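You operate a simulated robot arm through the tools that you are given. There is no shell and no other tool.

Carry out the task below with a simulated two-armed robot. There is one attempt and no reset: what you move stays moved.

Task
Add one orange scoop from the dish to the MIX jar and close it.
Fine: tare the jar first; scoop back; press the lid on; spill nothing. Set down upright: orange scoop.

The check looks at the end state, three seconds after you hand in, the way a careful person would. Anything else that was tipped, shoved, dropped, spilled or broken makes it a failure. A push-on lid holds only when it is set on centred and level and pressed home; a screw cap is set on level and turned clockwise until tight.

Robot
Two 7-joint arms with two-finger parallel grippers on one trunk that stands fixed in place. Base frame: the origin is at the foot of the trunk, x ahead of it, y to its left, z up; the work surface is at about z = 900. Lengths are in mm, angles in rad, forces in N, time in s.
The left shoulder is at [80, 131, 947], the right one opposite. With the tool pointing down near the work surface each hand reaches from about 380 to 840 mm from the base axis, measured 20 degrees to its own side. Payload 1.57 kg a hand.
Tool frame (each hand has its own): the origin (TCP) lies between the finger pads and is the grasp point; the fingertips stand 30 mm ahead of it; z points along the fingers, y is the line along which they close. Largest opening 110 mm; finger width 24, thickness 12; the body of the gripper, 48 by 112 mm, starts 78 mm behind the TCP.
Orientation is that of the tool frame in the base frame, as a unit quaternion [x, y, z, w]. With the fingers straight down and closing along the base's y, the tool's x points along the base's -x, its y along +y and its z along -z.

Tools
- The arms move only by the tool servo_tool. It takes "left_commands", "right_commands" or both (then of equal length, played together; a hand with none holds still); each is one flat list of numbers, 7 for each row, row after row: the shift along the tool's x, y, z in mm, then the turn, a rotation vector about the tool's x, y, z in rad, then the opening, from 0 (shut) to 1 (fully open). In form: [tx, ty, tz, ax, ay, az, hand, tx, ty, tz, ax, ay, az, hand, ...]. A call has 1 to 20 rows; each row shifts and turns the commanded pose from where the row before left it, along the tool's axes as they then stand. Each row takes 0.2 s and may step no farther than 50 mm and 0.15 rad from the row before; otherwise, or with a gripper value out of range, the whole call is refused. Where a pose cannot be reached the arm comes as near as it can. A force on the tool above 40 N (or 10 N above the force at the start of the call, whichever is more), or a blocked arm, ends the call early, and 0.2 s more pass. Each finger travels about 108 mm/s and halts on what it meets, pressing with about 29 N; the grip force reading is that of the motor and also rises with nothing between the fingers. The clock runs only during rows and for 0.2 s after the last one: add rows that do not move to give the fingers time. It gives the time, the measured TCP pose, the force on the tool (base axes), the opening and the grip force at its end, in the units of the frame above (readings bear some noise), with the torque about the TCP (base axes, N m) and any sound that the robot's microphone picked up.
- Cameras (640 x 400 px; columns grow to the right, rows downward): "scene" is now at [-55.3, -24.9, 1446.8]; the picture's right is [-0.21, -0.98, 0.00], its down [-0.29, 0.06, -0.95] and it looks along [0.93, -0.20, -0.30] (base axes); focal length 312 px, centre (320, 200). "left" rides on the left gripper at [70, -16, -141] in its tool frame; the picture's right is [0.23, 0.97, 0.00], its down [-0.86, 0.20, -0.48] and it looks along [-0.47, 0.11, 0.88] (tool axes); focal length 222 px, centre (320, 200). "right" rides on the right gripper at [70, 16, -141] in its tool frame; the picture's right is [-0.23, 0.97, 0.00], its down [-0.86, -0.20, -0.48] and it looks along [-0.47, -0.11, 0.88] (tool axes); focal length 222 px, centre (320, 200). There is no depth. A picture from a camera that has moved, and an enlarged one, comes with that camera's place and axes in the base frame and with its lens. The place of the scene camera against the robot may be out by one fixed shift of up to 12 mm in any direction.
- snapshot(camera): a new picture of that camera. No time passes.
- aim_head(pan, tilt): turns the head with the scene camera to pan (to the left, within 1.902 rad either way) and tilt (down, from -0.506 to 1.204), counted from straight ahead of the robot. It gives what a move gives.
- zoom(camera, box): a new picture of the part [left, top, right, bottom] of that camera's present view, enlarged. No time passes.
- sign_off(): hands the job in; it is judged then, once.

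Nothing tells you positions but the pictures and the camera data. Unless the task says otherwise, let go and move clear before handing in.

The tools are called as name(argument=value, ...) on one line, values as JSON. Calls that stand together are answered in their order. servo_tool: Moves the arms, as the interface text tells. Its arguments: {"type":"object","properties":{"left_commands":{"type":"array"},"right_commands":{"type":"array"}},"required":[]} The other tools are called the same way: aim_head (pan, tilt) turns the head that bears the scene camera; snapshot (camera) takes a picture; zoom (camera, box) takes an enlarged picture of a part of a camera's view; sign_off () hands the job in.

At the start:

```text
time_s: 0.0
left_tcp_pos: [481.7, 172.6, 1341.9]
left_tcp_rot: [-0.001, 1.0, -0.001, 0.0]
left_force: [-0.2, -0.2, -1.1]
left_ft_torque: [-0.04, -0.02, 0.01]
left_gripper_width: 110.0
left_gripper_force: 0.0
right_tcp_pos: [456.5, -231.7, 1314.0]
right_tcp_rot: [0.0, 1.0, 0.0, 0.0]
right_force: [0.5, -0.1, -0.6]
right_ft_torque: [0.03, -0.03, -0.01]
right_gripper_width: 109.9
right_gripper_force: 0.0
head pan, tilt: [-0.215, 0.305]
```

scene: 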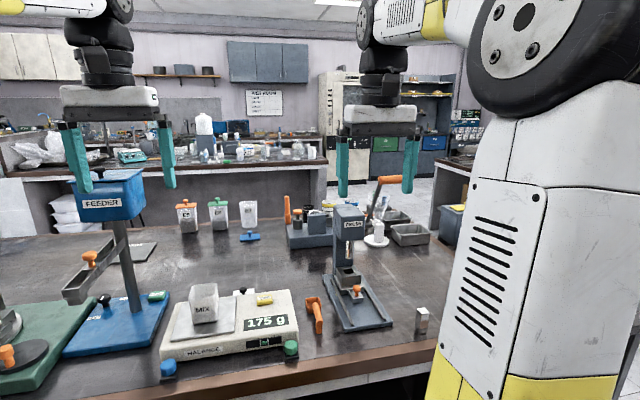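
right: 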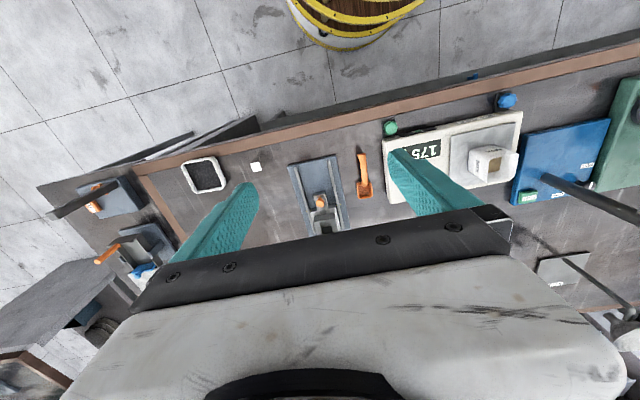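
left: 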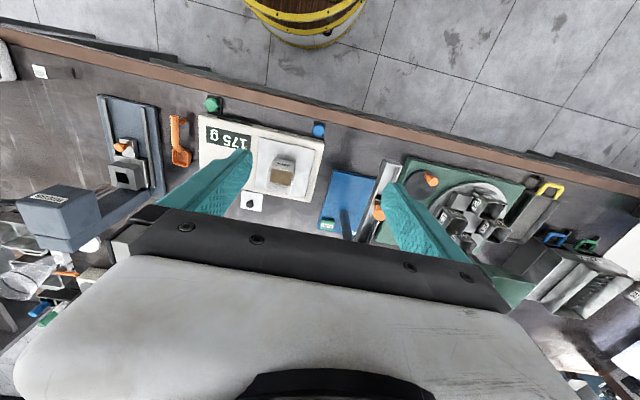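

I see a bench with a balance carrying the MIX jar (reads 175 g), an orange scoop beside it, a press, a feeder and other stations. I'll look around more closely before moving anything.

zoom(camera="scene", box=[140, 260, 340, 385])

zoom(camera="scene", box=[280, 170, 460, 340])

zoom(camera="scene", box=[0, 170, 280, 380])

zoom(camera="left", box=[80, 80, 360, 255])

zoom(camera="right", box=[40, 100, 420, 300])

```text
3.20 times, centred on (240, 322) of scene
camera zoom: at [-55.3, -24.9, 1446.8], right [-0.21, -0.98, 0.0], down [-0.29, 0.06, -0.95], along [0.93, -0.2, -0.3], focal length 1000 px, centre (576, -192)
```

zoom: 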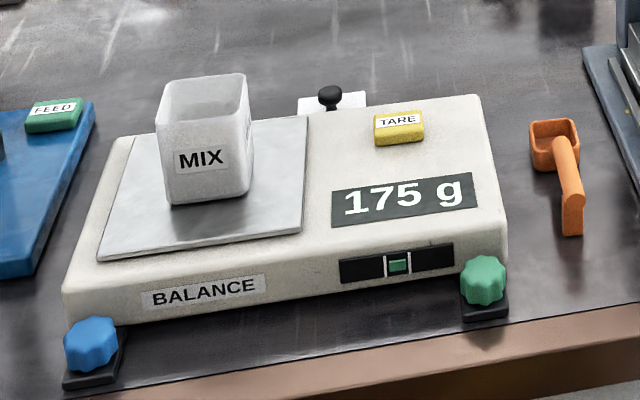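

```text
2.35 times, centred on (370, 255) of scene
camera zoom: at [-55.3, -24.9, 1446.8], right [-0.21, -0.98, 0.0], down [-0.29, 0.06, -0.95], along [0.93, -0.2, -0.3], focal length 735 px, centre (202, 71)
```

zoom: 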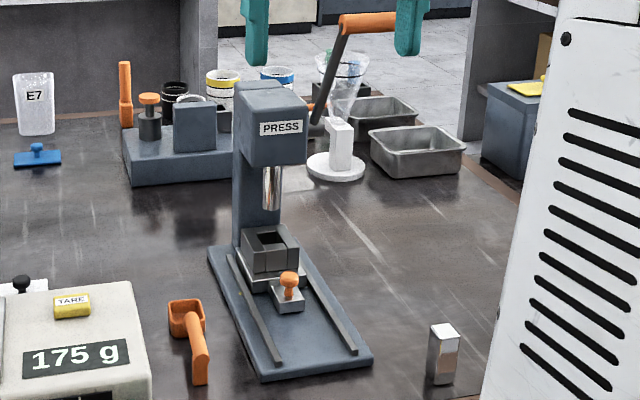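

```text
1.90 times, centred on (140, 275) of scene
camera zoom: at [-55.3, -24.9, 1446.8], right [-0.21, -0.98, 0.0], down [-0.29, 0.06, -0.95], along [0.93, -0.2, -0.3], focal length 595 px, centre (663, 57)
```

zoom: 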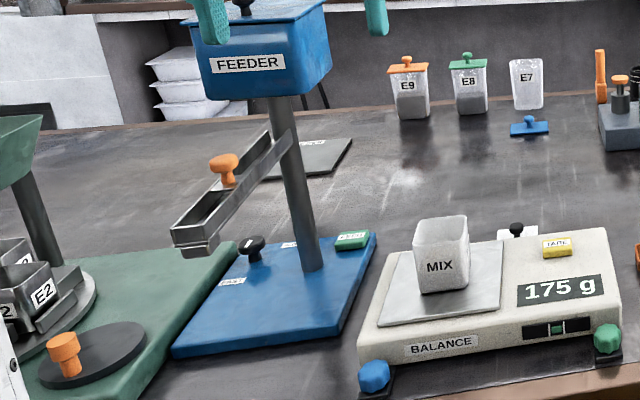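

```text
2.29 times, centred on (220, 168) of left
camera zoom: at [411.3, 155.5, 1481.9], right [-0.23, 0.97, 0.0], down [0.86, 0.2, 0.48], along [0.47, 0.11, -0.88], focal length 508 px, centre (549, 274)
```

zoom: 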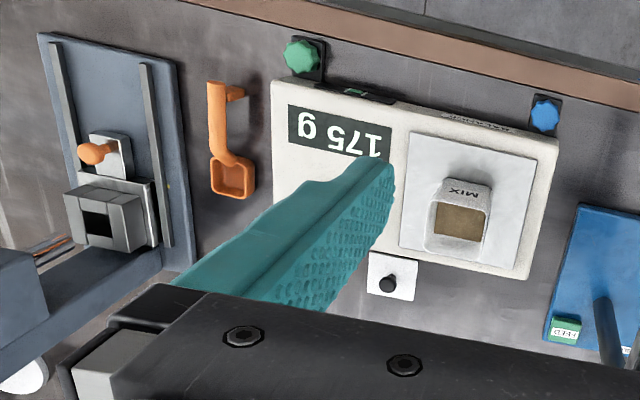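

```text
1.68 times, centred on (230, 200) of right
camera zoom: at [385.3, -216.2, 1456.7], right [0.23, 0.97, 0.0], down [0.86, -0.2, 0.48], along [0.47, -0.11, -0.88], focal length 374 px, centre (472, 200)
```

zoom: 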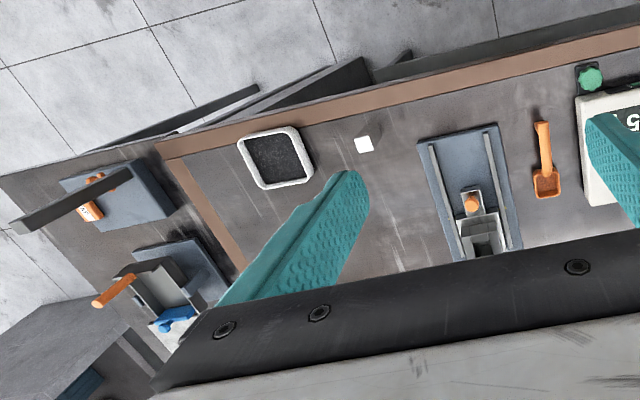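

The orange scoop lies right of the balance, a white-rimmed dish with dark grains is further right, and a white lid with a black knob seems to lie behind the balance. I'll turn the head to see the dish and the lid better.

aim_head(pan=-0.9, tilt=0.7)

snapshot(camera="scene")

aim_head(pan=0.0, tilt=0.8)

snapshot(camera="scene")

```text
time_s: 1.1
left_tcp_pos: [482.8, 172.3, 1340.7]
left_tcp_rot: [0.0, 1.0, 0.0, 0.0]
left_force: [0.0, -0.4, 0.1]
left_ft_torque: [-0.04, 0.0, -0.01]
left_gripper_width: 110.2
left_gripper_force: 0.2
right_tcp_pos: [455.9, -232.6, 1315.8]
right_tcp_rot: [0.0, 1.0, 0.0, 0.0]
right_force: [-0.7, -0.3, -0.2]
right_ft_torque: [-0.02, 0.0, 0.02]
right_gripper_width: 109.8
right_gripper_force: 0.1
head pan, tilt: [-0.901, 0.7]
```

```text
taken
```

scene: 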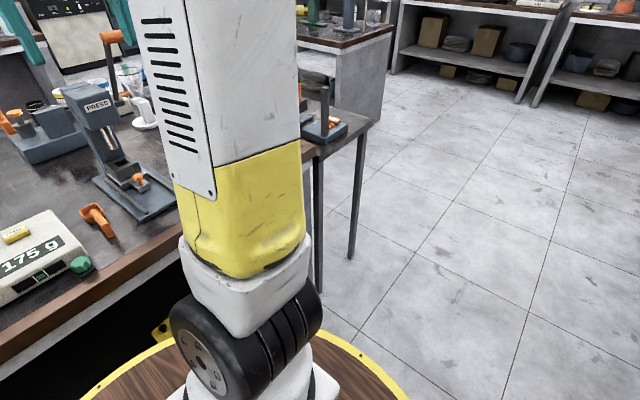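

```text
time_s: 2.3
left_tcp_pos: [481.5, 173.1, 1341.6]
left_tcp_rot: [-0.001, 1.0, 0.0, 0.0]
left_force: [0.2, 0.1, 0.1]
left_ft_torque: [-0.02, -0.02, 0.04]
left_gripper_width: 110.2
left_gripper_force: 0.1
right_tcp_pos: [456.4, -231.6, 1314.9]
right_tcp_rot: [-0.001, 1.0, 0.0, 0.0]
right_force: [0.8, 0.4, 0.2]
right_ft_torque: [0.01, 0.01, 0.0]
right_gripper_width: 110.0
right_gripper_force: 0.0
head pan, tilt: [0.0, 0.799]
```

```text
taken
```

scene: 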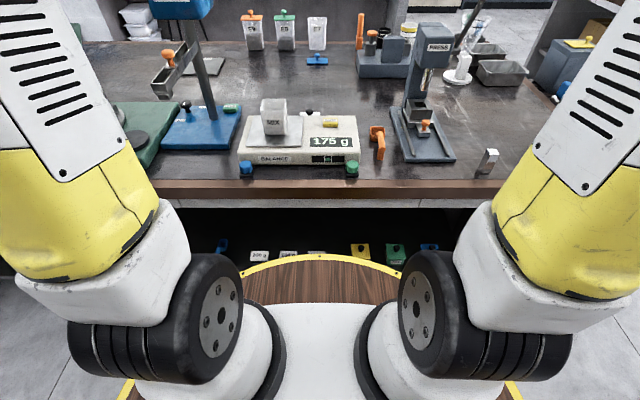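

The dish is roughly at (530, -560), the scoop near (630, -152), the jar near (640, 108) and the lid near (770, 28). I'll move both hands in the air for closer looks, the left above the balance and the right towards the dish.

servo_tool(left_commands=[-14, -14, 18, 0, 0, 0, 1, -14, -14, 18, 0, 0, 0, 1, -14, -14, 18, 0, 0, 0, 1, -14, -14, 18, 0, 0, 0, 1, -14, -14, 18, 0, 0, 0, 1, -14, -14, 18, 0, 0, 0, 1, -14, -14, 18, 0, 0, 0, 1, -14, -14, 18, 0, 0, 0, 1], right_commands=[-5.5, -38.5, 16.9, 0, 0, 0, 1, -5.5, -38.5, 16.9, 0, 0, 0, 1, -5.5, -38.5, 16.9, 0, 0, 0, 1, -5.5, -38.5, 16.9, 0, 0, 0, 1, -5.5, -38.5, 16.9, 0, 0, 0, 1, -5.5, -38.5, 16.9, 0, 0, 0, 1, -5.5, -38.5, 16.9, 0, 0, 0, 1, -5.5, -38.5, 16.9, 0, 0, 0, 1])

snapshot(camera="left")

snapshot(camera="right")

snapshot(camera="scene")

```text
time_s: 4.1
left_tcp_pos: [591.4, 58.8, 1198.1]
left_tcp_rot: [0.0, 1.0, 0.0, 0.001]
left_force: [-1.6, -0.4, 0.3]
left_ft_torque: [-0.04, -0.03, 0.01]
left_gripper_width: 110.0
left_gripper_force: 0.0
right_tcp_pos: [499.4, -539.0, 1180.6]
right_tcp_rot: [-0.001, 1.0, 0.0, 0.001]
right_force: [-0.3, 0.7, 0.8]
right_ft_torque: [-0.02, 0.0, -0.01]
right_gripper_width: 110.3
right_gripper_force: 0.0
head pan, tilt: [0.0, 0.799]
```

```text
taken
camera left: at [521.3, 42.9, 1338.6], right [-0.23, 0.97, 0.0], down [0.85, 0.2, 0.48], along [0.47, 0.11, -0.88], focal length 222 px, centre (320, 200)
```

left: 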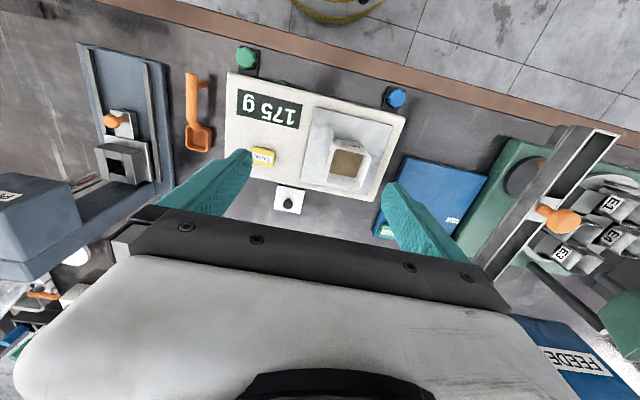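

```text
taken
camera right: at [427.8, -522.7, 1321.6], right [0.23, 0.97, 0.0], down [0.85, -0.2, 0.48], along [0.47, -0.11, -0.88], focal length 222 px, centre (320, 200)
```

right: 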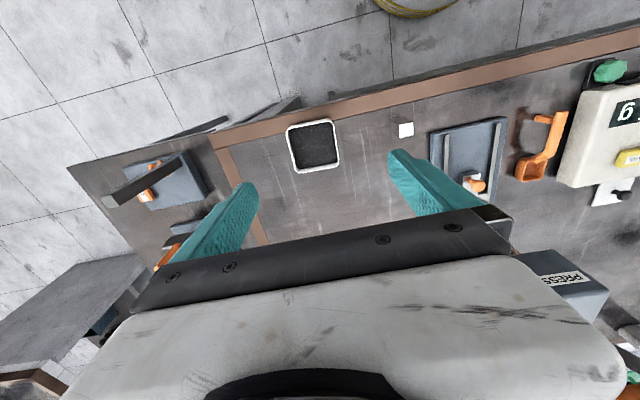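

```text
taken
```

scene: 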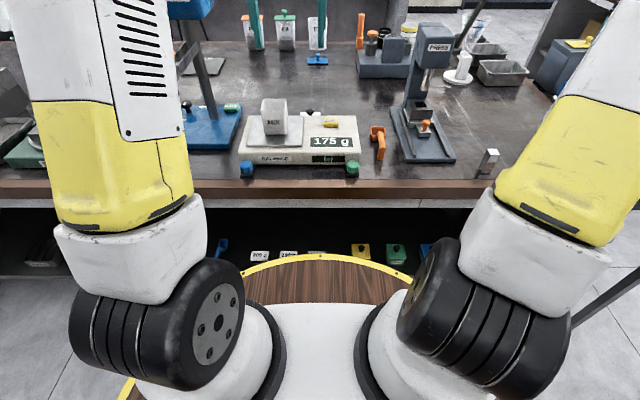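

The right camera now shows the dish with dark grains and the left one shows the balance and lid. I'll zoom in to measure them.

zoom(camera="right", box=[240, 90, 432, 210])

zoom(camera="right", box=[464, 60, 640, 210])

zoom(camera="left", box=[170, 40, 426, 220])

zoom(camera="scene", box=[230, 80, 430, 190])

```text
3.33 times, centred on (336, 150) of right
camera zoom: at [427.8, -522.7, 1321.6], right [0.23, 0.97, 0.0], down [0.85, -0.2, 0.48], along [0.47, -0.11, -0.88], focal length 740 px, centre (267, 367)
```

zoom: 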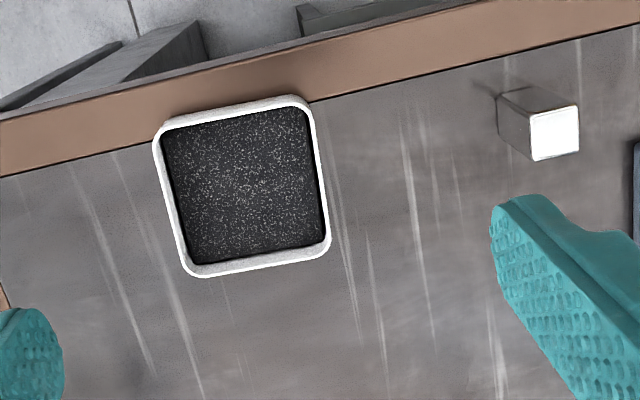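

```text
2.67 times, centred on (552, 135) of right
camera zoom: at [427.8, -522.7, 1321.6], right [0.23, 0.97, 0.0], down [0.85, -0.2, 0.48], along [0.47, -0.11, -0.88], focal length 592 px, centre (-299, 373)
```

zoom: 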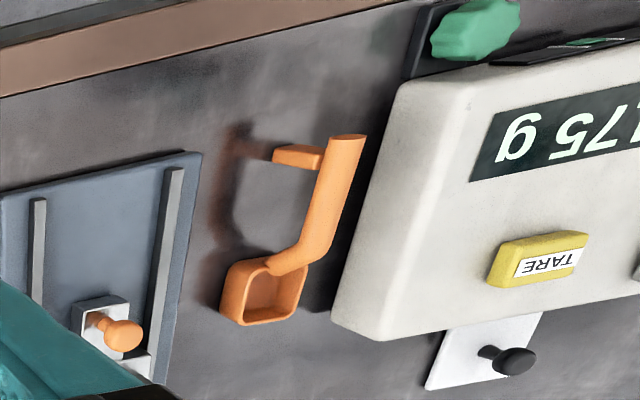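

```text
2.22 times, centred on (298, 130) of left
camera zoom: at [521.3, 42.9, 1338.6], right [-0.23, 0.97, 0.0], down [0.85, 0.2, 0.48], along [0.47, 0.11, -0.88], focal length 494 px, centre (369, 356)
```

zoom: 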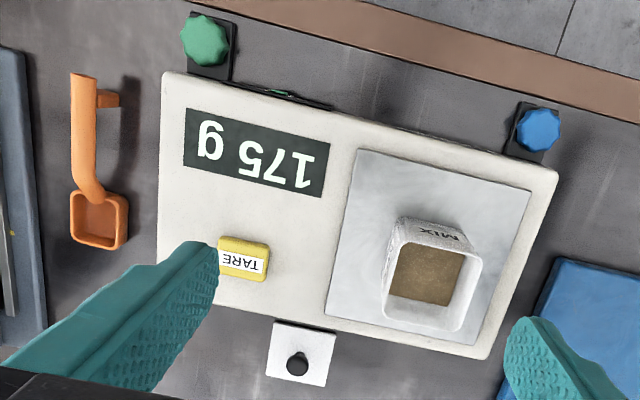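

```text
3.20 times, centred on (330, 135) of scene
camera zoom: at [-66.1, -4.5, 1403.0], right [0.0, -1.0, 0.0], down [-0.72, 0.0, -0.7], along [0.7, 0.0, -0.72], focal length 1000 px, centre (288, 408)
```

zoom: 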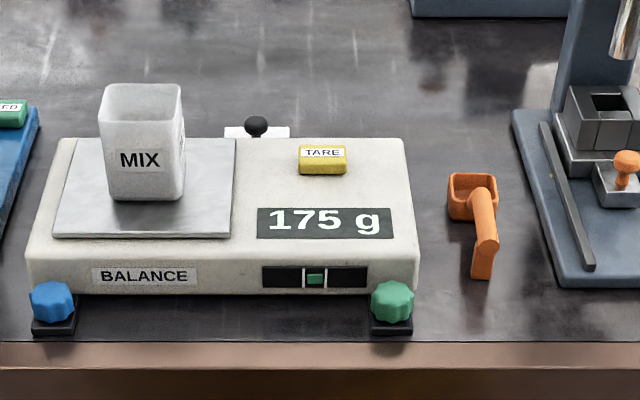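

The TARE button works out near (661, -28, 956) and the scoop bowl near (670, -158) with its handle rising towards (560, -152, 942). I'll close the left fingers and bring them above the TARE button first, staying well above it.

servo_tool(left_commands=[-11.6, -14.5, 20, 0, 0, 0, 0, -11.6, -14.5, 20, 0, 0, 0, 0, -11.6, -14.5, 20, 0, 0, 0, 0, -11.6, -14.5, 20, 0, 0, 0, 0, -11.6, -14.5, 20, 0, 0, 0, 0, -11.6, -14.5, 20, 0, 0, 0, 0, 0, 0, 0, 0, 0, 0, 0])

snapshot(camera="left")

zoom(camera="scene", box=[230, 80, 430, 190])

```text
time_s: 5.7
left_tcp_pos: [662.4, -25.7, 1077.2]
left_tcp_rot: [0.0, 1.0, 0.001, 0.0]
left_force: [0.2, 0.1, 0.5]
left_ft_torque: [0.0, -0.01, -0.01]
left_gripper_width: 0.0
left_gripper_force: 21.8
right_tcp_pos: [498.2, -539.7, 1179.2]
right_tcp_rot: [0.0, 1.0, 0.0, 0.0]
right_force: [0.2, -0.6, -0.1]
right_ft_torque: [0.02, 0.04, 0.01]
right_gripper_width: 109.9
right_gripper_force: 0.0
head pan, tilt: [0.0, 0.799]
```

```text
taken
camera left: at [592.3, -42.4, 1217.2], right [-0.23, 0.97, 0.0], down [0.86, 0.2, 0.48], along [0.47, 0.11, -0.88], focal length 222 px, centre (320, 200)
```

left: 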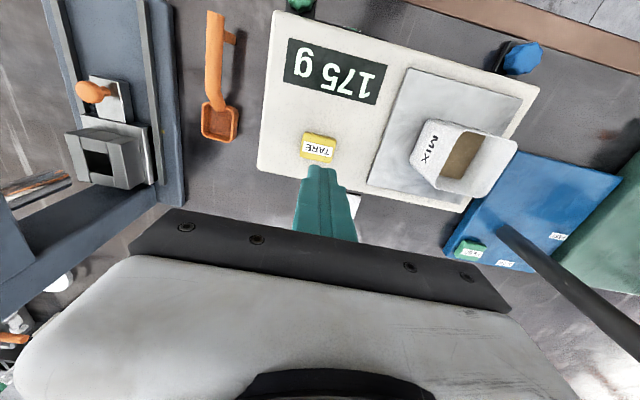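

```text
3.20 times, centred on (330, 135) of scene
camera zoom: at [-65.7, -5.0, 1403.0], right [0.0, -1.0, 0.0], down [-0.72, 0.0, -0.7], along [0.7, 0.0, -0.72], focal length 1000 px, centre (288, 408)
```

zoom: 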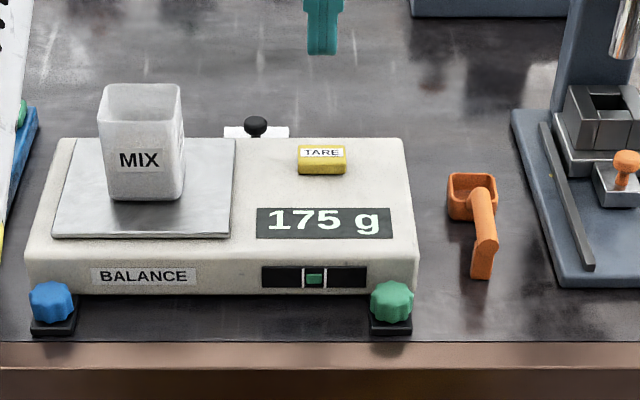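

The closed fingertips are right above the TARE button (about 662, -27, top near 957). I'll go down quickly to just above it and then creep.

servo_tool(left_commands=[0, -1.5, 20, 0, 0, 0, 0, 0, 0, 20, 0, 0, 0, 0, 0, 0, 20, 0, 0, 0, 0, 0, 0, 10, 0, 0, 0, 0, 0, 0, 0, 0, 0, 0, 0])

zoom(camera="left", box=[240, 100, 400, 200])

zoom(camera="scene", box=[230, 80, 430, 190])

```text
time_s: 6.9
left_tcp_pos: [663.0, -29.1, 1007.1]
left_tcp_rot: [0.0, 1.0, 0.001, 0.0]
left_force: [-0.7, -0.1, 0.8]
left_ft_torque: [0.02, 0.0, 0.04]
left_gripper_width: 0.4
left_gripper_force: 21.0
right_tcp_pos: [499.1, -538.9, 1179.1]
right_tcp_rot: [0.0, 1.0, -0.001, 0.0]
right_force: [-0.2, 0.2, 0.4]
right_ft_torque: [-0.02, -0.03, -0.01]
right_gripper_width: 110.4
right_gripper_force: 0.0
head pan, tilt: [0.0, 0.799]
```

```text
4.00 times, centred on (320, 150) of left
camera zoom: at [592.1, -45.4, 1147.5], right [-0.23, 0.97, 0.0], down [0.86, 0.2, 0.48], along [0.47, 0.11, -0.88], focal length 888 px, centre (320, 400)
```

zoom: 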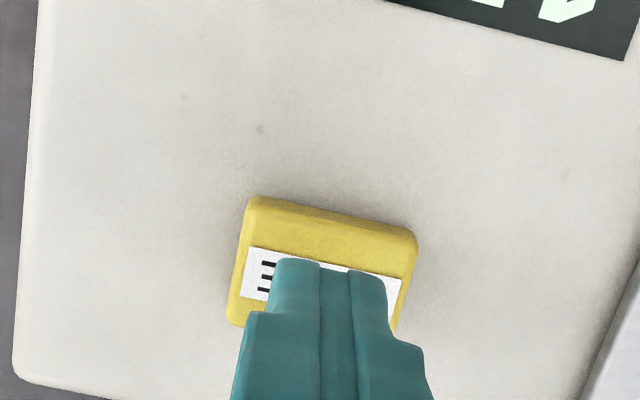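

```text
3.20 times, centred on (330, 135) of scene
camera zoom: at [-65.7, -5.0, 1403.0], right [0.0, -1.0, 0.0], down [-0.72, 0.0, -0.7], along [0.7, 0.0, -0.72], focal length 1000 px, centre (288, 408)
```

zoom: 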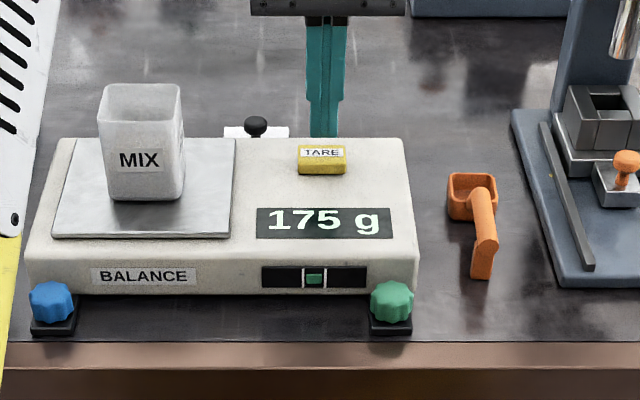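

The fingertips stand about 20 mm above the middle of the button. I'll creep down in small steps and watch the force.

servo_tool(left_commands=[0, 0, 5, 0, 0, 0, 0, 0, 0, 4, 0, 0, 0, 0, 0, 0, 3, 0, 0, 0, 0, 0, 0, 2, 0, 0, 0, 0, 0, 0, 2, 0, 0, 0, 0])

zoom(camera="scene", box=[230, 80, 430, 190])

```text
time_s: 8.1
left_tcp_pos: [663.3, -28.1, 991.0]
left_tcp_rot: [0.0, 1.0, -0.001, 0.0]
left_force: [0.6, 0.2, -0.1]
left_ft_torque: [-0.01, -0.01, 0.01]
left_gripper_width: 0.0
left_gripper_force: 21.6
right_tcp_pos: [498.4, -539.9, 1179.3]
right_tcp_rot: [0.0, 1.0, 0.001, 0.001]
right_force: [-0.1, -0.1, 0.4]
right_ft_torque: [0.01, -0.03, 0.01]
right_gripper_width: 110.4
right_gripper_force: 0.1
head pan, tilt: [0.0, 0.799]
```

```text
3.20 times, centred on (330, 135) of scene
camera zoom: at [-65.7, -5.0, 1403.0], right [0.0, -1.0, 0.0], down [-0.72, 0.0, -0.7], along [0.7, 0.0, -0.72], focal length 1000 px, centre (288, 408)
```

zoom: 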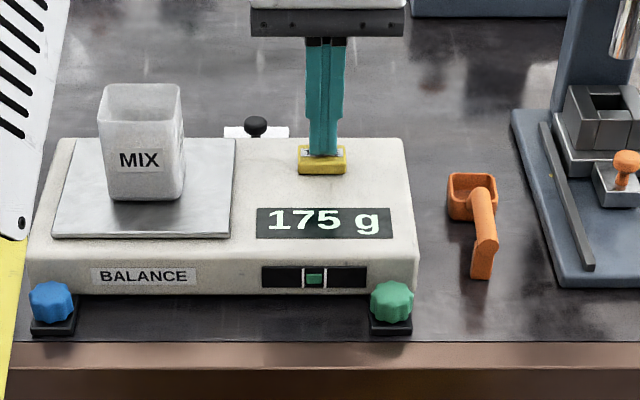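

The tips are almost on the button at about z 961. I'll keep going down a millimetre at a time.

servo_tool(left_commands=[0, 0, 1, 0, 0, 0, 0, 0, 0, 1, 0, 0, 0, 0, 0, 0, 1, 0, 0, 0, 0, 0, 0, 1, 0, 0, 0, 0])

zoom(camera="scene", box=[230, 80, 430, 190])

```text
time_s: 9.1
left_tcp_pos: [663.6, -29.2, 988.4]
left_tcp_rot: [0.001, 1.0, 0.0, 0.0]
left_force: [0.8, 0.2, 0.8]
left_ft_torque: [0.01, 0.01, -0.03]
left_gripper_width: 0.1
left_gripper_force: 21.6
right_tcp_pos: [499.9, -539.4, 1179.5]
right_tcp_rot: [0.0, 1.0, 0.0, 0.0]
right_force: [0.0, 0.4, 0.1]
right_ft_torque: [-0.01, -0.03, 0.03]
right_gripper_width: 110.0
right_gripper_force: 0.1
head pan, tilt: [0.0, 0.799]
```

```text
3.20 times, centred on (330, 135) of scene
camera zoom: at [-65.7, -5.0, 1403.0], right [0.0, -1.0, 0.0], down [-0.72, 0.0, -0.7], along [0.7, 0.0, -0.72], focal length 1000 px, centre (288, 408)
```

zoom: 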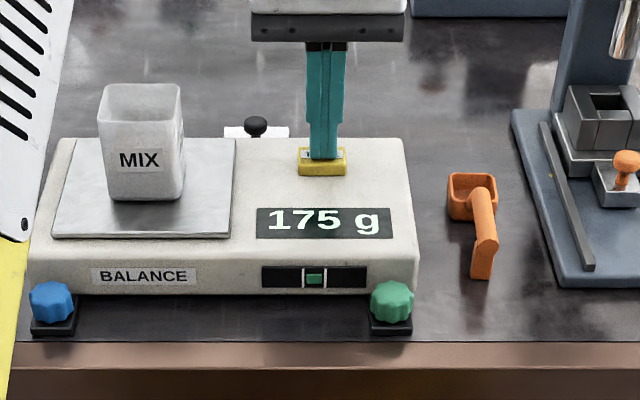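

There is no contact yet with the tips at about z 957. I'll continue in millimetre steps.

servo_tool(left_commands=[0, 0, 1, 0, 0, 0, 0, 0, 0, 1, 0, 0, 0, 0, 0, 0, 1, 0, 0, 0, 0, 0, 0, 1, 0, 0, 0, 0])

zoom(camera="scene", box=[230, 80, 430, 190])

```text
time_s: 10.1
left_tcp_pos: [663.5, -29.1, 983.0]
left_tcp_rot: [0.0, 1.0, 0.0, 0.0]
left_force: [-0.4, -2.1, 3.0]
left_ft_torque: [-0.04, -0.03, 0.01]
left_gripper_width: 0.0
left_gripper_force: 20.7
right_tcp_pos: [497.7, -539.0, 1180.2]
right_tcp_rot: [0.0, 1.0, 0.0, 0.0]
right_force: [-0.1, 0.6, 1.2]
right_ft_torque: [-0.05, 0.02, 0.0]
right_gripper_width: 110.2
right_gripper_force: 0.0
head pan, tilt: [0.0, 0.799]
heard: click
```

```text
3.20 times, centred on (330, 135) of scene
camera zoom: at [-65.8, -5.1, 1403.0], right [0.0, -1.0, 0.0], down [-0.72, 0.0, -0.7], along [0.7, 0.0, -0.72], focal length 1000 px, centre (288, 408)
```

zoom: 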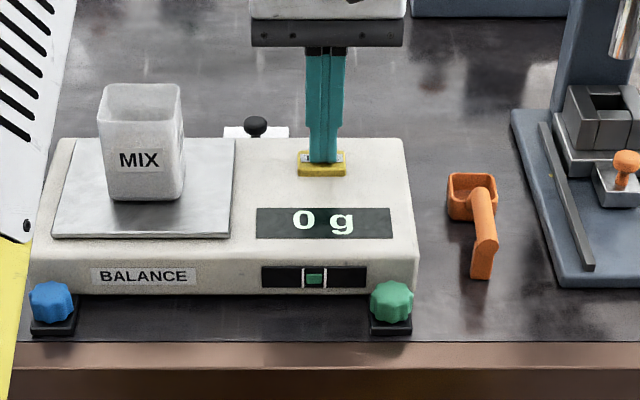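

The button clicked and the display now reads 0 g, so the jar is tared. I'll lift the left hand straight up and away, and bring the right hand over towards the scoop for a closer look.

servo_tool(left_commands=[0, 0, -15, 0, 0, 0, 0, 0, 0, -40, 0, 0, 0, 0, 0, 0, -40, 0, 0, 0, 0, 0, 0, -40, 0, 0, 0, 0, 0, 0, -40, 0, 0, 0, 0, 10, 20, -20, 0, 0, 0, 0, 20, 35, 0, 0, 0, 0, 0, 20, 35, 0, 0, 0, 0, 0, 20, 35, 0, 0, 0, 0, 0, 20, 35, 0, 0, 0, 0, 0, 20, 35, 0, 0, 0, 0, 0], right_commands=[0, 0, 0, 0, 0, 0, 1, 0, 0, 0, 0, 0, 0, 1, 0, 0, 0, 0, 0, 0, 1, 0, 0, 0, 0, 0, 0, 1, 0, 40, 0, 0, 0, 0, 1, 0, 40, 0, 0, 0, 0, 1, 0, 40, 0, 0, 0, 0, 1, 0, 40, 0, 0, 0, 0, 1, 0, 40, 0, 0, 0, 0, 1, 0, 40, 0, 0, 0, 0, 1, 0, 40, 0, 0, 0, 0, 1])

snapshot(camera="right")

snapshot(camera="left")

snapshot(camera="scene")

```text
time_s: 12.5
left_tcp_pos: [552.3, 164.3, 1179.2]
left_tcp_rot: [-0.001, 1.0, 0.0, 0.0]
left_force: [0.5, -1.5, 0.0]
left_ft_torque: [0.06, 0.08, 0.01]
left_gripper_width: 0.0
left_gripper_force: 21.2
right_tcp_pos: [500.4, -261.5, 1180.9]
right_tcp_rot: [0.001, 1.0, 0.0, 0.0]
right_force: [0.0, -0.5, -0.2]
right_ft_torque: [0.05, 0.05, 0.0]
right_gripper_width: 110.1
right_gripper_force: 0.1
head pan, tilt: [0.0, 0.799]
```

```text
taken
camera right: at [430.6, -245.0, 1322.2], right [0.23, 0.97, 0.0], down [0.85, -0.2, 0.48], along [0.47, -0.11, -0.88], focal length 222 px, centre (320, 200)
```

right: 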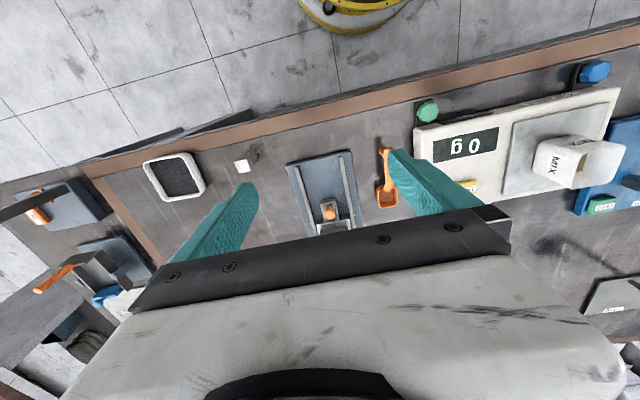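

```text
taken
camera left: at [482.1, 148.6, 1319.7], right [-0.23, 0.97, 0.0], down [0.86, 0.2, 0.48], along [0.47, 0.11, -0.88], focal length 222 px, centre (320, 200)
```

left: 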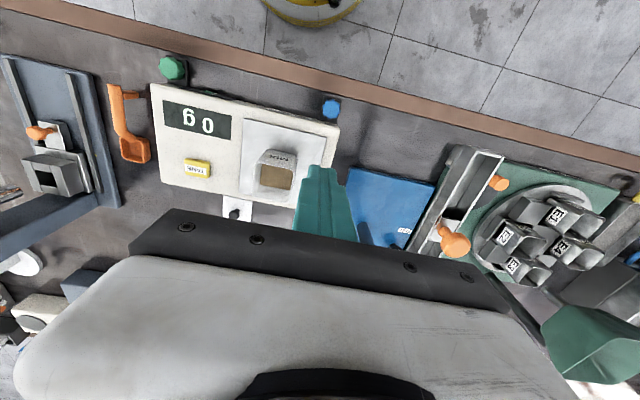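

```text
taken
```

scene: 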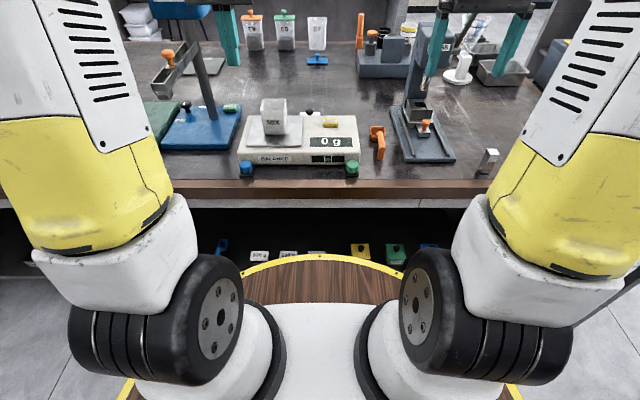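

The display holds 0 g. I'll bring the right hand over the scoop handle, still well above it, for a close look.

servo_tool(right_commands=[-18, 21.4, 16, 0, 0, 0, 1, -18, 21.4, 16, 0, 0, 0, 1, -18, 21.4, 16, 0, 0, 0, 1, -18, 21.4, 16, 0, 0, 0, 1, -18, 21.4, 16, 0, 0, 0, 1, 0, 0, 0, 0, 0, 0, 1])

snapshot(camera="right")

zoom(camera="right", box=[200, 20, 440, 190])

zoom(camera="scene", box=[350, 110, 420, 170])

zoom(camera="left", box=[80, 60, 200, 180])

```text
time_s: 13.9
left_tcp_pos: [553.8, 166.2, 1177.8]
left_tcp_rot: [0.0, 1.0, -0.001, -0.001]
left_force: [-0.1, 0.2, 0.2]
left_ft_torque: [0.0, -0.02, 0.0]
left_gripper_width: 0.2
left_gripper_force: 21.9
right_tcp_pos: [590.1, -151.8, 1101.0]
right_tcp_rot: [-0.001, 1.0, 0.001, 0.0]
right_force: [0.2, 0.0, 0.1]
right_ft_torque: [-0.01, 0.05, 0.02]
right_gripper_width: 110.1
right_gripper_force: 0.2
head pan, tilt: [0.0, 0.799]
```

```text
taken
camera right: at [519.3, -135.7, 1241.5], right [0.23, 0.97, 0.0], down [0.86, -0.2, 0.48], along [0.47, -0.11, -0.88], focal length 222 px, centre (320, 200)
```

right: 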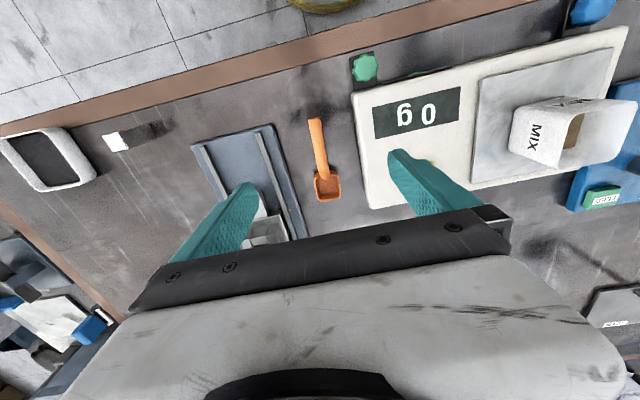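

```text
2.35 times, centred on (320, 105) of right
camera zoom: at [519.3, -135.7, 1241.5], right [0.23, 0.97, 0.0], down [0.86, -0.2, 0.48], along [0.47, -0.11, -0.88], focal length 523 px, centre (320, 424)
```

zoom: 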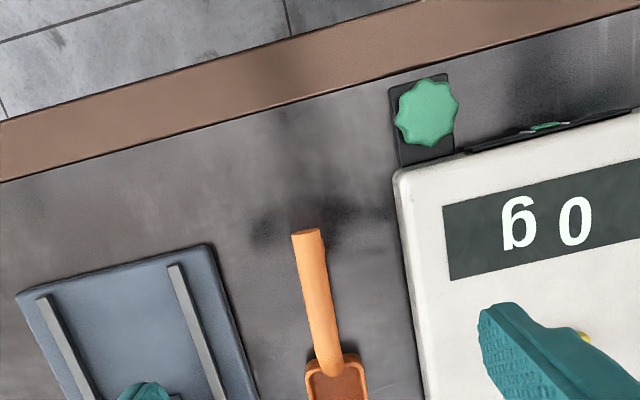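

```text
6.67 times, centred on (385, 140) of scene
camera zoom: at [-65.7, -4.9, 1403.0], right [0.0, -1.0, 0.0], down [-0.72, 0.0, -0.7], along [0.7, 0.0, -0.72], focal length 2083 px, centre (-113, 600)
```

zoom: 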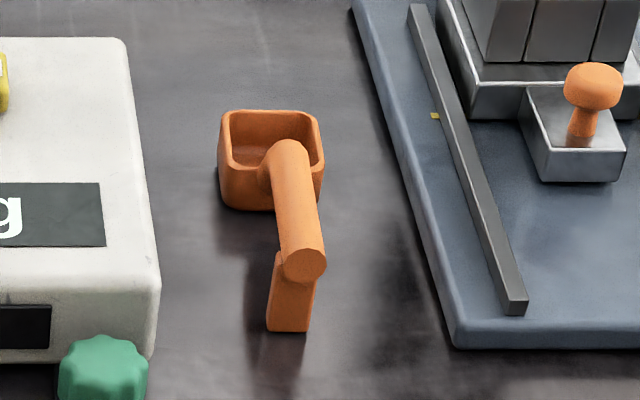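

```text
3.33 times, centred on (140, 120) of left
camera zoom: at [482.2, 148.9, 1319.8], right [-0.23, 0.97, 0.0], down [0.86, 0.2, 0.48], along [0.47, 0.11, -0.88], focal length 740 px, centre (920, 467)
```

zoom: 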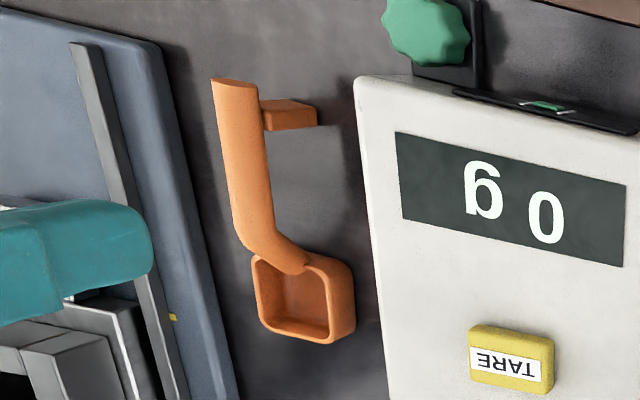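

The scoop has a round handle about 17 mm thick, with its axis near z 937 and running from x 562 to 632 at y about -155. The bowl is centred near (668, -159) with a 42 mm rim, and a leg under the handle end. Before touching it, I'll check in free air that the right arm can reach the tilted grasp and the pouring orientations, with the left arm moved clear.

servo_tool(left_commands=[20, 10, -20, 0, 0, 0, 0, 20, 10, -20, 0, 0, 0, 0, 20, 10, -20, 0, 0, 0, 0, 20, 10, -20, 0, 0, 0, 0, 20, 10, -20, 0, 0, 0, 0, 0, 0, 0, 0, 0, 0, 0, 0, 0, 0, 0, 0, 0, 0, 0, 0, 0, 0, 0, 0, 0], right_commands=[5, 0, -40, 0, 0, 0, 1, 5, 0, -40, 0, 0, 0, 1, 0, 0, -30, 0, 0, 0, 1, 0, 0, 0, 0, -0.14, 0, 1, 0, 0, 0, 0, -0.14, 0, 1, 0, 0, 0, 0, -0.14, 0, 1, 0, 0, 0, 0, -0.14, 0, 1, 0, 0, 0, 0, -0.14, 0, 1])

snapshot(camera="scene")

snapshot(camera="right")

```text
time_s: 15.7
left_tcp_pos: [454.4, 217.4, 1278.7]
left_tcp_rot: [-0.001, 1.0, 0.0, 0.0]
left_force: [0.6, 0.4, -1.4]
left_ft_torque: [-0.01, 0.05, 0.01]
left_gripper_width: 0.0
left_gripper_force: 21.7
right_tcp_pos: [579.9, -152.3, 1209.7]
right_tcp_rot: [0.0, 0.939, 0.0, 0.343]
right_force: [-0.5, 0.0, 0.2]
right_ft_torque: [0.02, 0.01, -0.01]
right_gripper_width: 109.9
right_gripper_force: 0.0
head pan, tilt: [0.0, 0.799]
```

```text
taken
```

scene: 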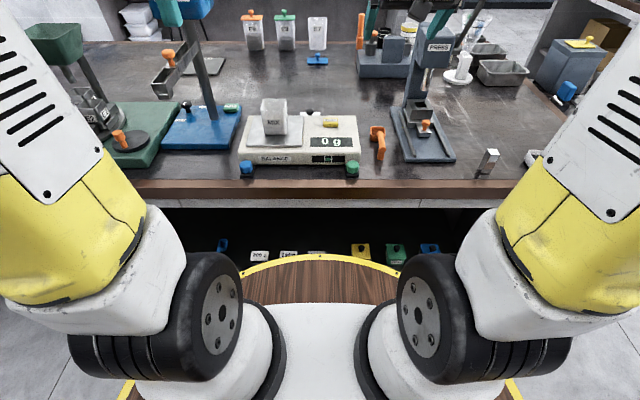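

```text
taken
camera right: at [434.1, -137.2, 1273.5], right [0.17, 0.97, 0.15], down [0.34, -0.2, 0.92], along [0.92, -0.11, -0.37], focal length 222 px, centre (320, 200)
```

right: 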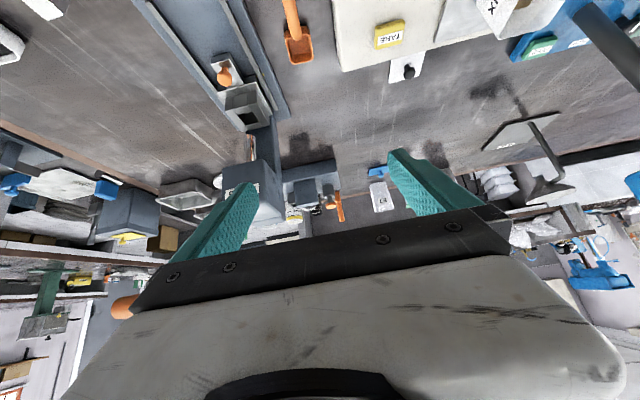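

The tilted grasp orientation is reachable. Next I'll test the clockwise yaw and then the nose-down pour in free air.

servo_tool(right_commands=[0, 0, 0, 0.0966, 0, 0.1148, 1, 0, 0, 0, 0.0966, 0, 0.1148, 1, 0, 0, 0, 0.0966, 0, 0.1148, 1, 0, 0, 0, 0.0966, 0, 0.1148, 1, 0, 0, 0, 0.0966, 0, 0.1148, 1, 0, 0, 0, 0.0966, 0, 0.1148, 1, 0, 0, 0, 0.0966, 0, 0.1148, 1, 0, 0, 0, 0.0966, 0, 0.1148, 1, 0, 0, 0, 0.0966, 0, 0.1148, 1, 0, 0, 0, 0.0966, 0, 0.1148, 1, 0, 0, 0, 0, 0, 0, 1])

snapshot(camera="scene")

```text
time_s: 18.1
left_tcp_pos: [452.5, 218.0, 1279.4]
left_tcp_rot: [0.0, 1.0, -0.001, 0.0]
left_force: [-0.2, 0.4, -0.8]
left_ft_torque: [0.0, -0.01, 0.01]
left_gripper_width: 0.0
left_gripper_force: 21.2
right_tcp_pos: [579.8, -153.3, 1209.1]
right_tcp_rot: [0.641, 0.687, -0.233, 0.25]
right_force: [0.6, -0.6, -0.2]
right_ft_torque: [0.0, -0.01, -0.01]
right_gripper_width: 110.1
right_gripper_force: 0.0
head pan, tilt: [0.0, 0.799]
```

```text
taken
```

scene: 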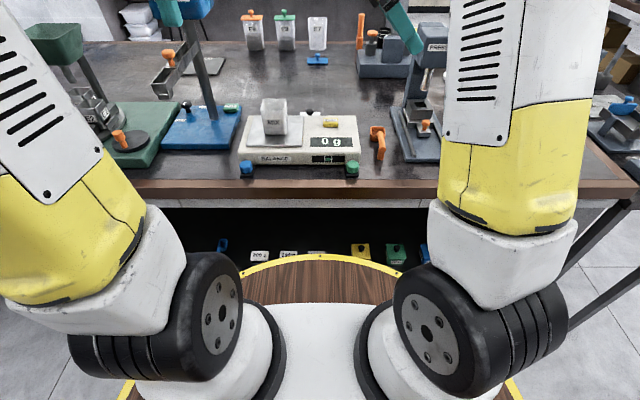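

The yawed pose was reached exactly. I'll now test the nose-down turn of about 2.25 rad.

servo_tool(right_commands=[0, 0, 0, 0, 0.15, 0, 1, 0, 0, 0, 0, 0.15, 0, 1, 0, 0, 0, 0, 0.15, 0, 1, 0, 0, 0, 0, 0.15, 0, 1, 0, 0, 0, 0, 0.15, 0, 1, 0, 0, 0, 0, 0.15, 0, 1, 0, 0, 0, 0, 0.15, 0, 1, 0, 0, 0, 0, 0.15, 0, 1, 0, 0, 0, 0, 0.15, 0, 1, 0, 0, 0, 0, 0.15, 0, 1, 0, 0, 0, 0, 0.15, 0, 1, 0, 0, 0, 0, 0.15, 0, 1, 0, 0, 0, 0, 0.15, 0, 1, 0, 0, 0, 0, 0.15, 0, 1, 0, 0, 0, 0, 0.15, 0, 1, 0, 0, 0, 0, 0, 0, 1])

snapshot(camera="scene")

snapshot(camera="right")

```text
time_s: 21.5
left_tcp_pos: [452.7, 216.8, 1279.2]
left_tcp_rot: [0.0, 1.0, -0.001, 0.0]
left_force: [-0.1, 0.2, -0.8]
left_ft_torque: [0.0, 0.0, -0.01]
left_gripper_width: 0.3
left_gripper_force: 21.3
right_tcp_pos: [580.4, -153.4, 1210.9]
right_tcp_rot: [0.486, 0.522, 0.478, -0.512]
right_force: [-0.3, -0.2, 0.6]
right_ft_torque: [0.04, 0.06, 0.01]
right_gripper_width: 110.2
right_gripper_force: 0.1
head pan, tilt: [0.0, 0.799]
```

```text
taken
```

scene: 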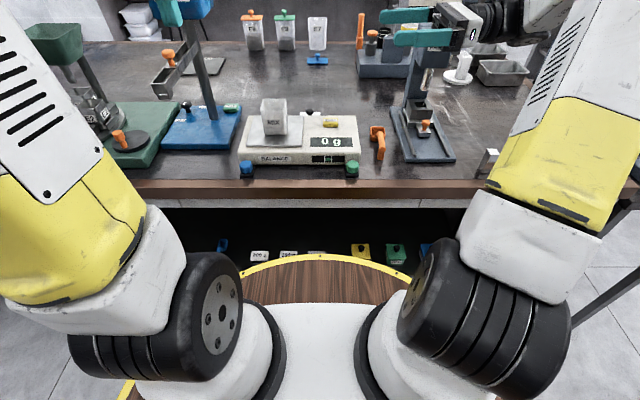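

```text
taken
camera right: at [604.6, -291.9, 1282.6], right [0.97, 0.06, -0.23], down [-0.16, -0.51, -0.85], along [-0.17, 0.86, -0.48], focal length 222 px, centre (320, 200)
```

right: 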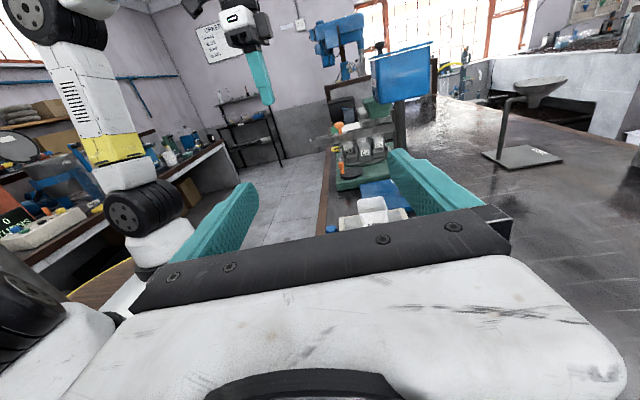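

The pour orientation is reachable here. I'll also check it near the jar, staying well above it.

servo_tool(right_commands=[-10, 9, 39, 0, 0, 0, 1, -10, 9, 39, 0, 0, 0, 1, -10, 9, 39, 0, 0, 0, 1, -10, 9, 39, 0, 0, 0, 1, -10, 9, 39, 0, 0, 0, 1, 0, 0, 0, 0, 0, 0, 1])

snapshot(camera="scene")

snapshot(camera="right")

zoom(camera="right", box=[200, 100, 460, 260])

```text
time_s: 22.9
left_tcp_pos: [452.8, 217.1, 1278.3]
left_tcp_rot: [0.0, 1.0, 0.0, 0.0]
left_force: [-0.2, 1.5, 0.1]
left_ft_torque: [0.04, 0.01, 0.04]
left_gripper_width: 0.2
left_gripper_force: 21.2
right_tcp_pos: [611.1, 43.6, 1154.8]
right_tcp_rot: [0.487, 0.523, 0.477, -0.511]
right_force: [-0.3, 0.2, -0.5]
right_ft_torque: [0.04, 0.02, -0.01]
right_gripper_width: 110.0
right_gripper_force: 0.0
head pan, tilt: [0.0, 0.799]
```

```text
taken
```

scene: 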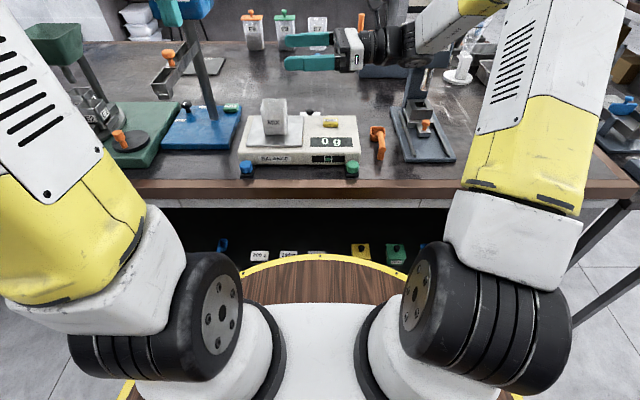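

```text
taken
camera right: at [636.0, -95.0, 1227.2], right [0.97, 0.06, -0.23], down [-0.16, -0.51, -0.85], along [-0.17, 0.86, -0.48], focal length 222 px, centre (320, 200)
```

right: 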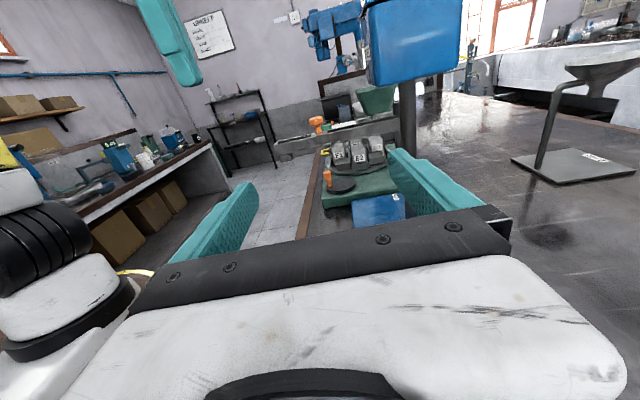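

```text
2.46 times, centred on (330, 180) of right
camera zoom: at [636.0, -95.0, 1227.2], right [0.97, 0.06, -0.23], down [-0.16, -0.51, -0.85], along [-0.17, 0.86, -0.48], focal length 547 px, centre (295, 249)
```

zoom: 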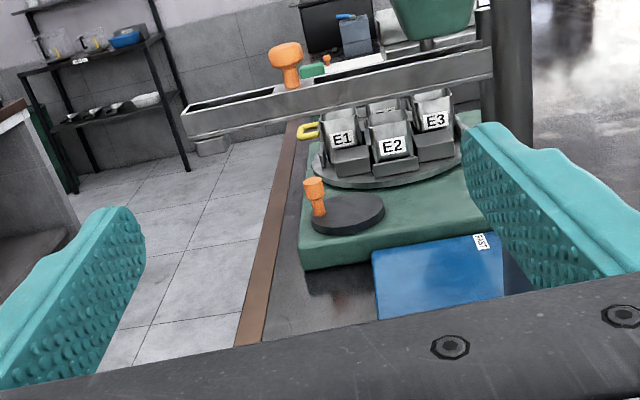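

The pour pose works at the jar as well. I'll back off the same way and undo the turns.

servo_tool(right_commands=[10, -9, -39, 0, 0, 0, 1, 10, -9, -39, 0, 0, 0, 1, 10, -9, -39, 0, 0, 0, 1, 10, -9, -39, 0, 0, 0, 1, 10, -9, -39, 0, 0, 0, 1, 0, 0, 0, 0, -0.15, 0, 1, 0, 0, 0, 0, -0.15, 0, 1, 0, 0, 0, 0, -0.15, 0, 1, 0, 0, 0, 0, -0.15, 0, 1, 0, 0, 0, 0, -0.15, 0, 1, 0, 0, 0, 0, -0.15, 0, 1, 0, 0, 0, 0, -0.15, 0, 1, 0, 0, 0, 0, -0.15, 0, 1, 0, 0, 0, 0, -0.15, 0, 1, 0, 0, 0, 0, -0.15, 0, 1, 0, 0, 0, 0, -0.15, 0, 1, 0, 0, 0, 0, -0.15, 0, 1, 0, 0, 0, 0, -0.15, 0, 1, 0, 0, 0, 0, -0.15, 0, 1, 0, 0, 0, 0, -0.15, 0, 1])

servo_tool(right_commands=[0, 0, 0, -0.0966, 0, -0.1148, 1, 0, 0, 0, -0.0966, 0, -0.1148, 1, 0, 0, 0, -0.0966, 0, -0.1148, 1, 0, 0, 0, -0.0966, 0, -0.1148, 1, 0, 0, 0, -0.0966, 0, -0.1148, 1, 0, 0, 0, -0.0966, 0, -0.1148, 1, 0, 0, 0, -0.0966, 0, -0.1148, 1, 0, 0, 0, -0.0966, 0, -0.1148, 1, 0, 0, 0, -0.0966, 0, -0.1148, 1, 0, 0, 0, -0.0966, 0, -0.1148, 1, 0, 0, 0, 0, 0, 0, 1])

snapshot(camera="right")

```text
time_s: 27.1
left_tcp_pos: [454.2, 217.0, 1278.6]
left_tcp_rot: [0.0, 1.0, 0.0, 0.001]
left_force: [0.0, 0.6, -0.2]
left_ft_torque: [0.01, 0.0, 0.01]
left_gripper_width: 0.0
left_gripper_force: 21.1
right_tcp_pos: [580.1, -155.0, 1210.1]
right_tcp_rot: [0.641, 0.687, -0.234, 0.251]
right_force: [0.3, -0.1, -0.2]
right_ft_torque: [0.0, -0.01, 0.03]
right_gripper_width: 109.9
right_gripper_force: 0.0
head pan, tilt: [0.0, 0.799]
```

```text
time_s: 29.5
left_tcp_pos: [452.8, 218.6, 1278.9]
left_tcp_rot: [0.001, 1.0, 0.0, 0.0]
left_force: [0.1, 0.9, 0.5]
left_ft_torque: [0.0, 0.02, 0.0]
left_gripper_width: 0.0
left_gripper_force: 21.1
right_tcp_pos: [580.2, -152.9, 1210.0]
right_tcp_rot: [0.0, 0.939, 0.0, 0.343]
right_force: [-0.6, 0.2, 0.0]
right_ft_torque: [0.01, -0.01, -0.02]
right_gripper_width: 110.0
right_gripper_force: 0.0
head pan, tilt: [0.0, 0.799]
```

```text
taken
camera right: at [434.3, -137.5, 1273.2], right [0.17, 0.97, 0.15], down [0.35, -0.2, 0.92], along [0.92, -0.11, -0.37], focal length 222 px, centre (320, 200)
```

right: 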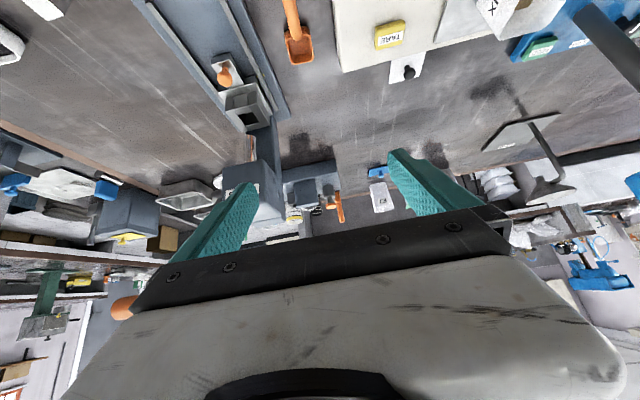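

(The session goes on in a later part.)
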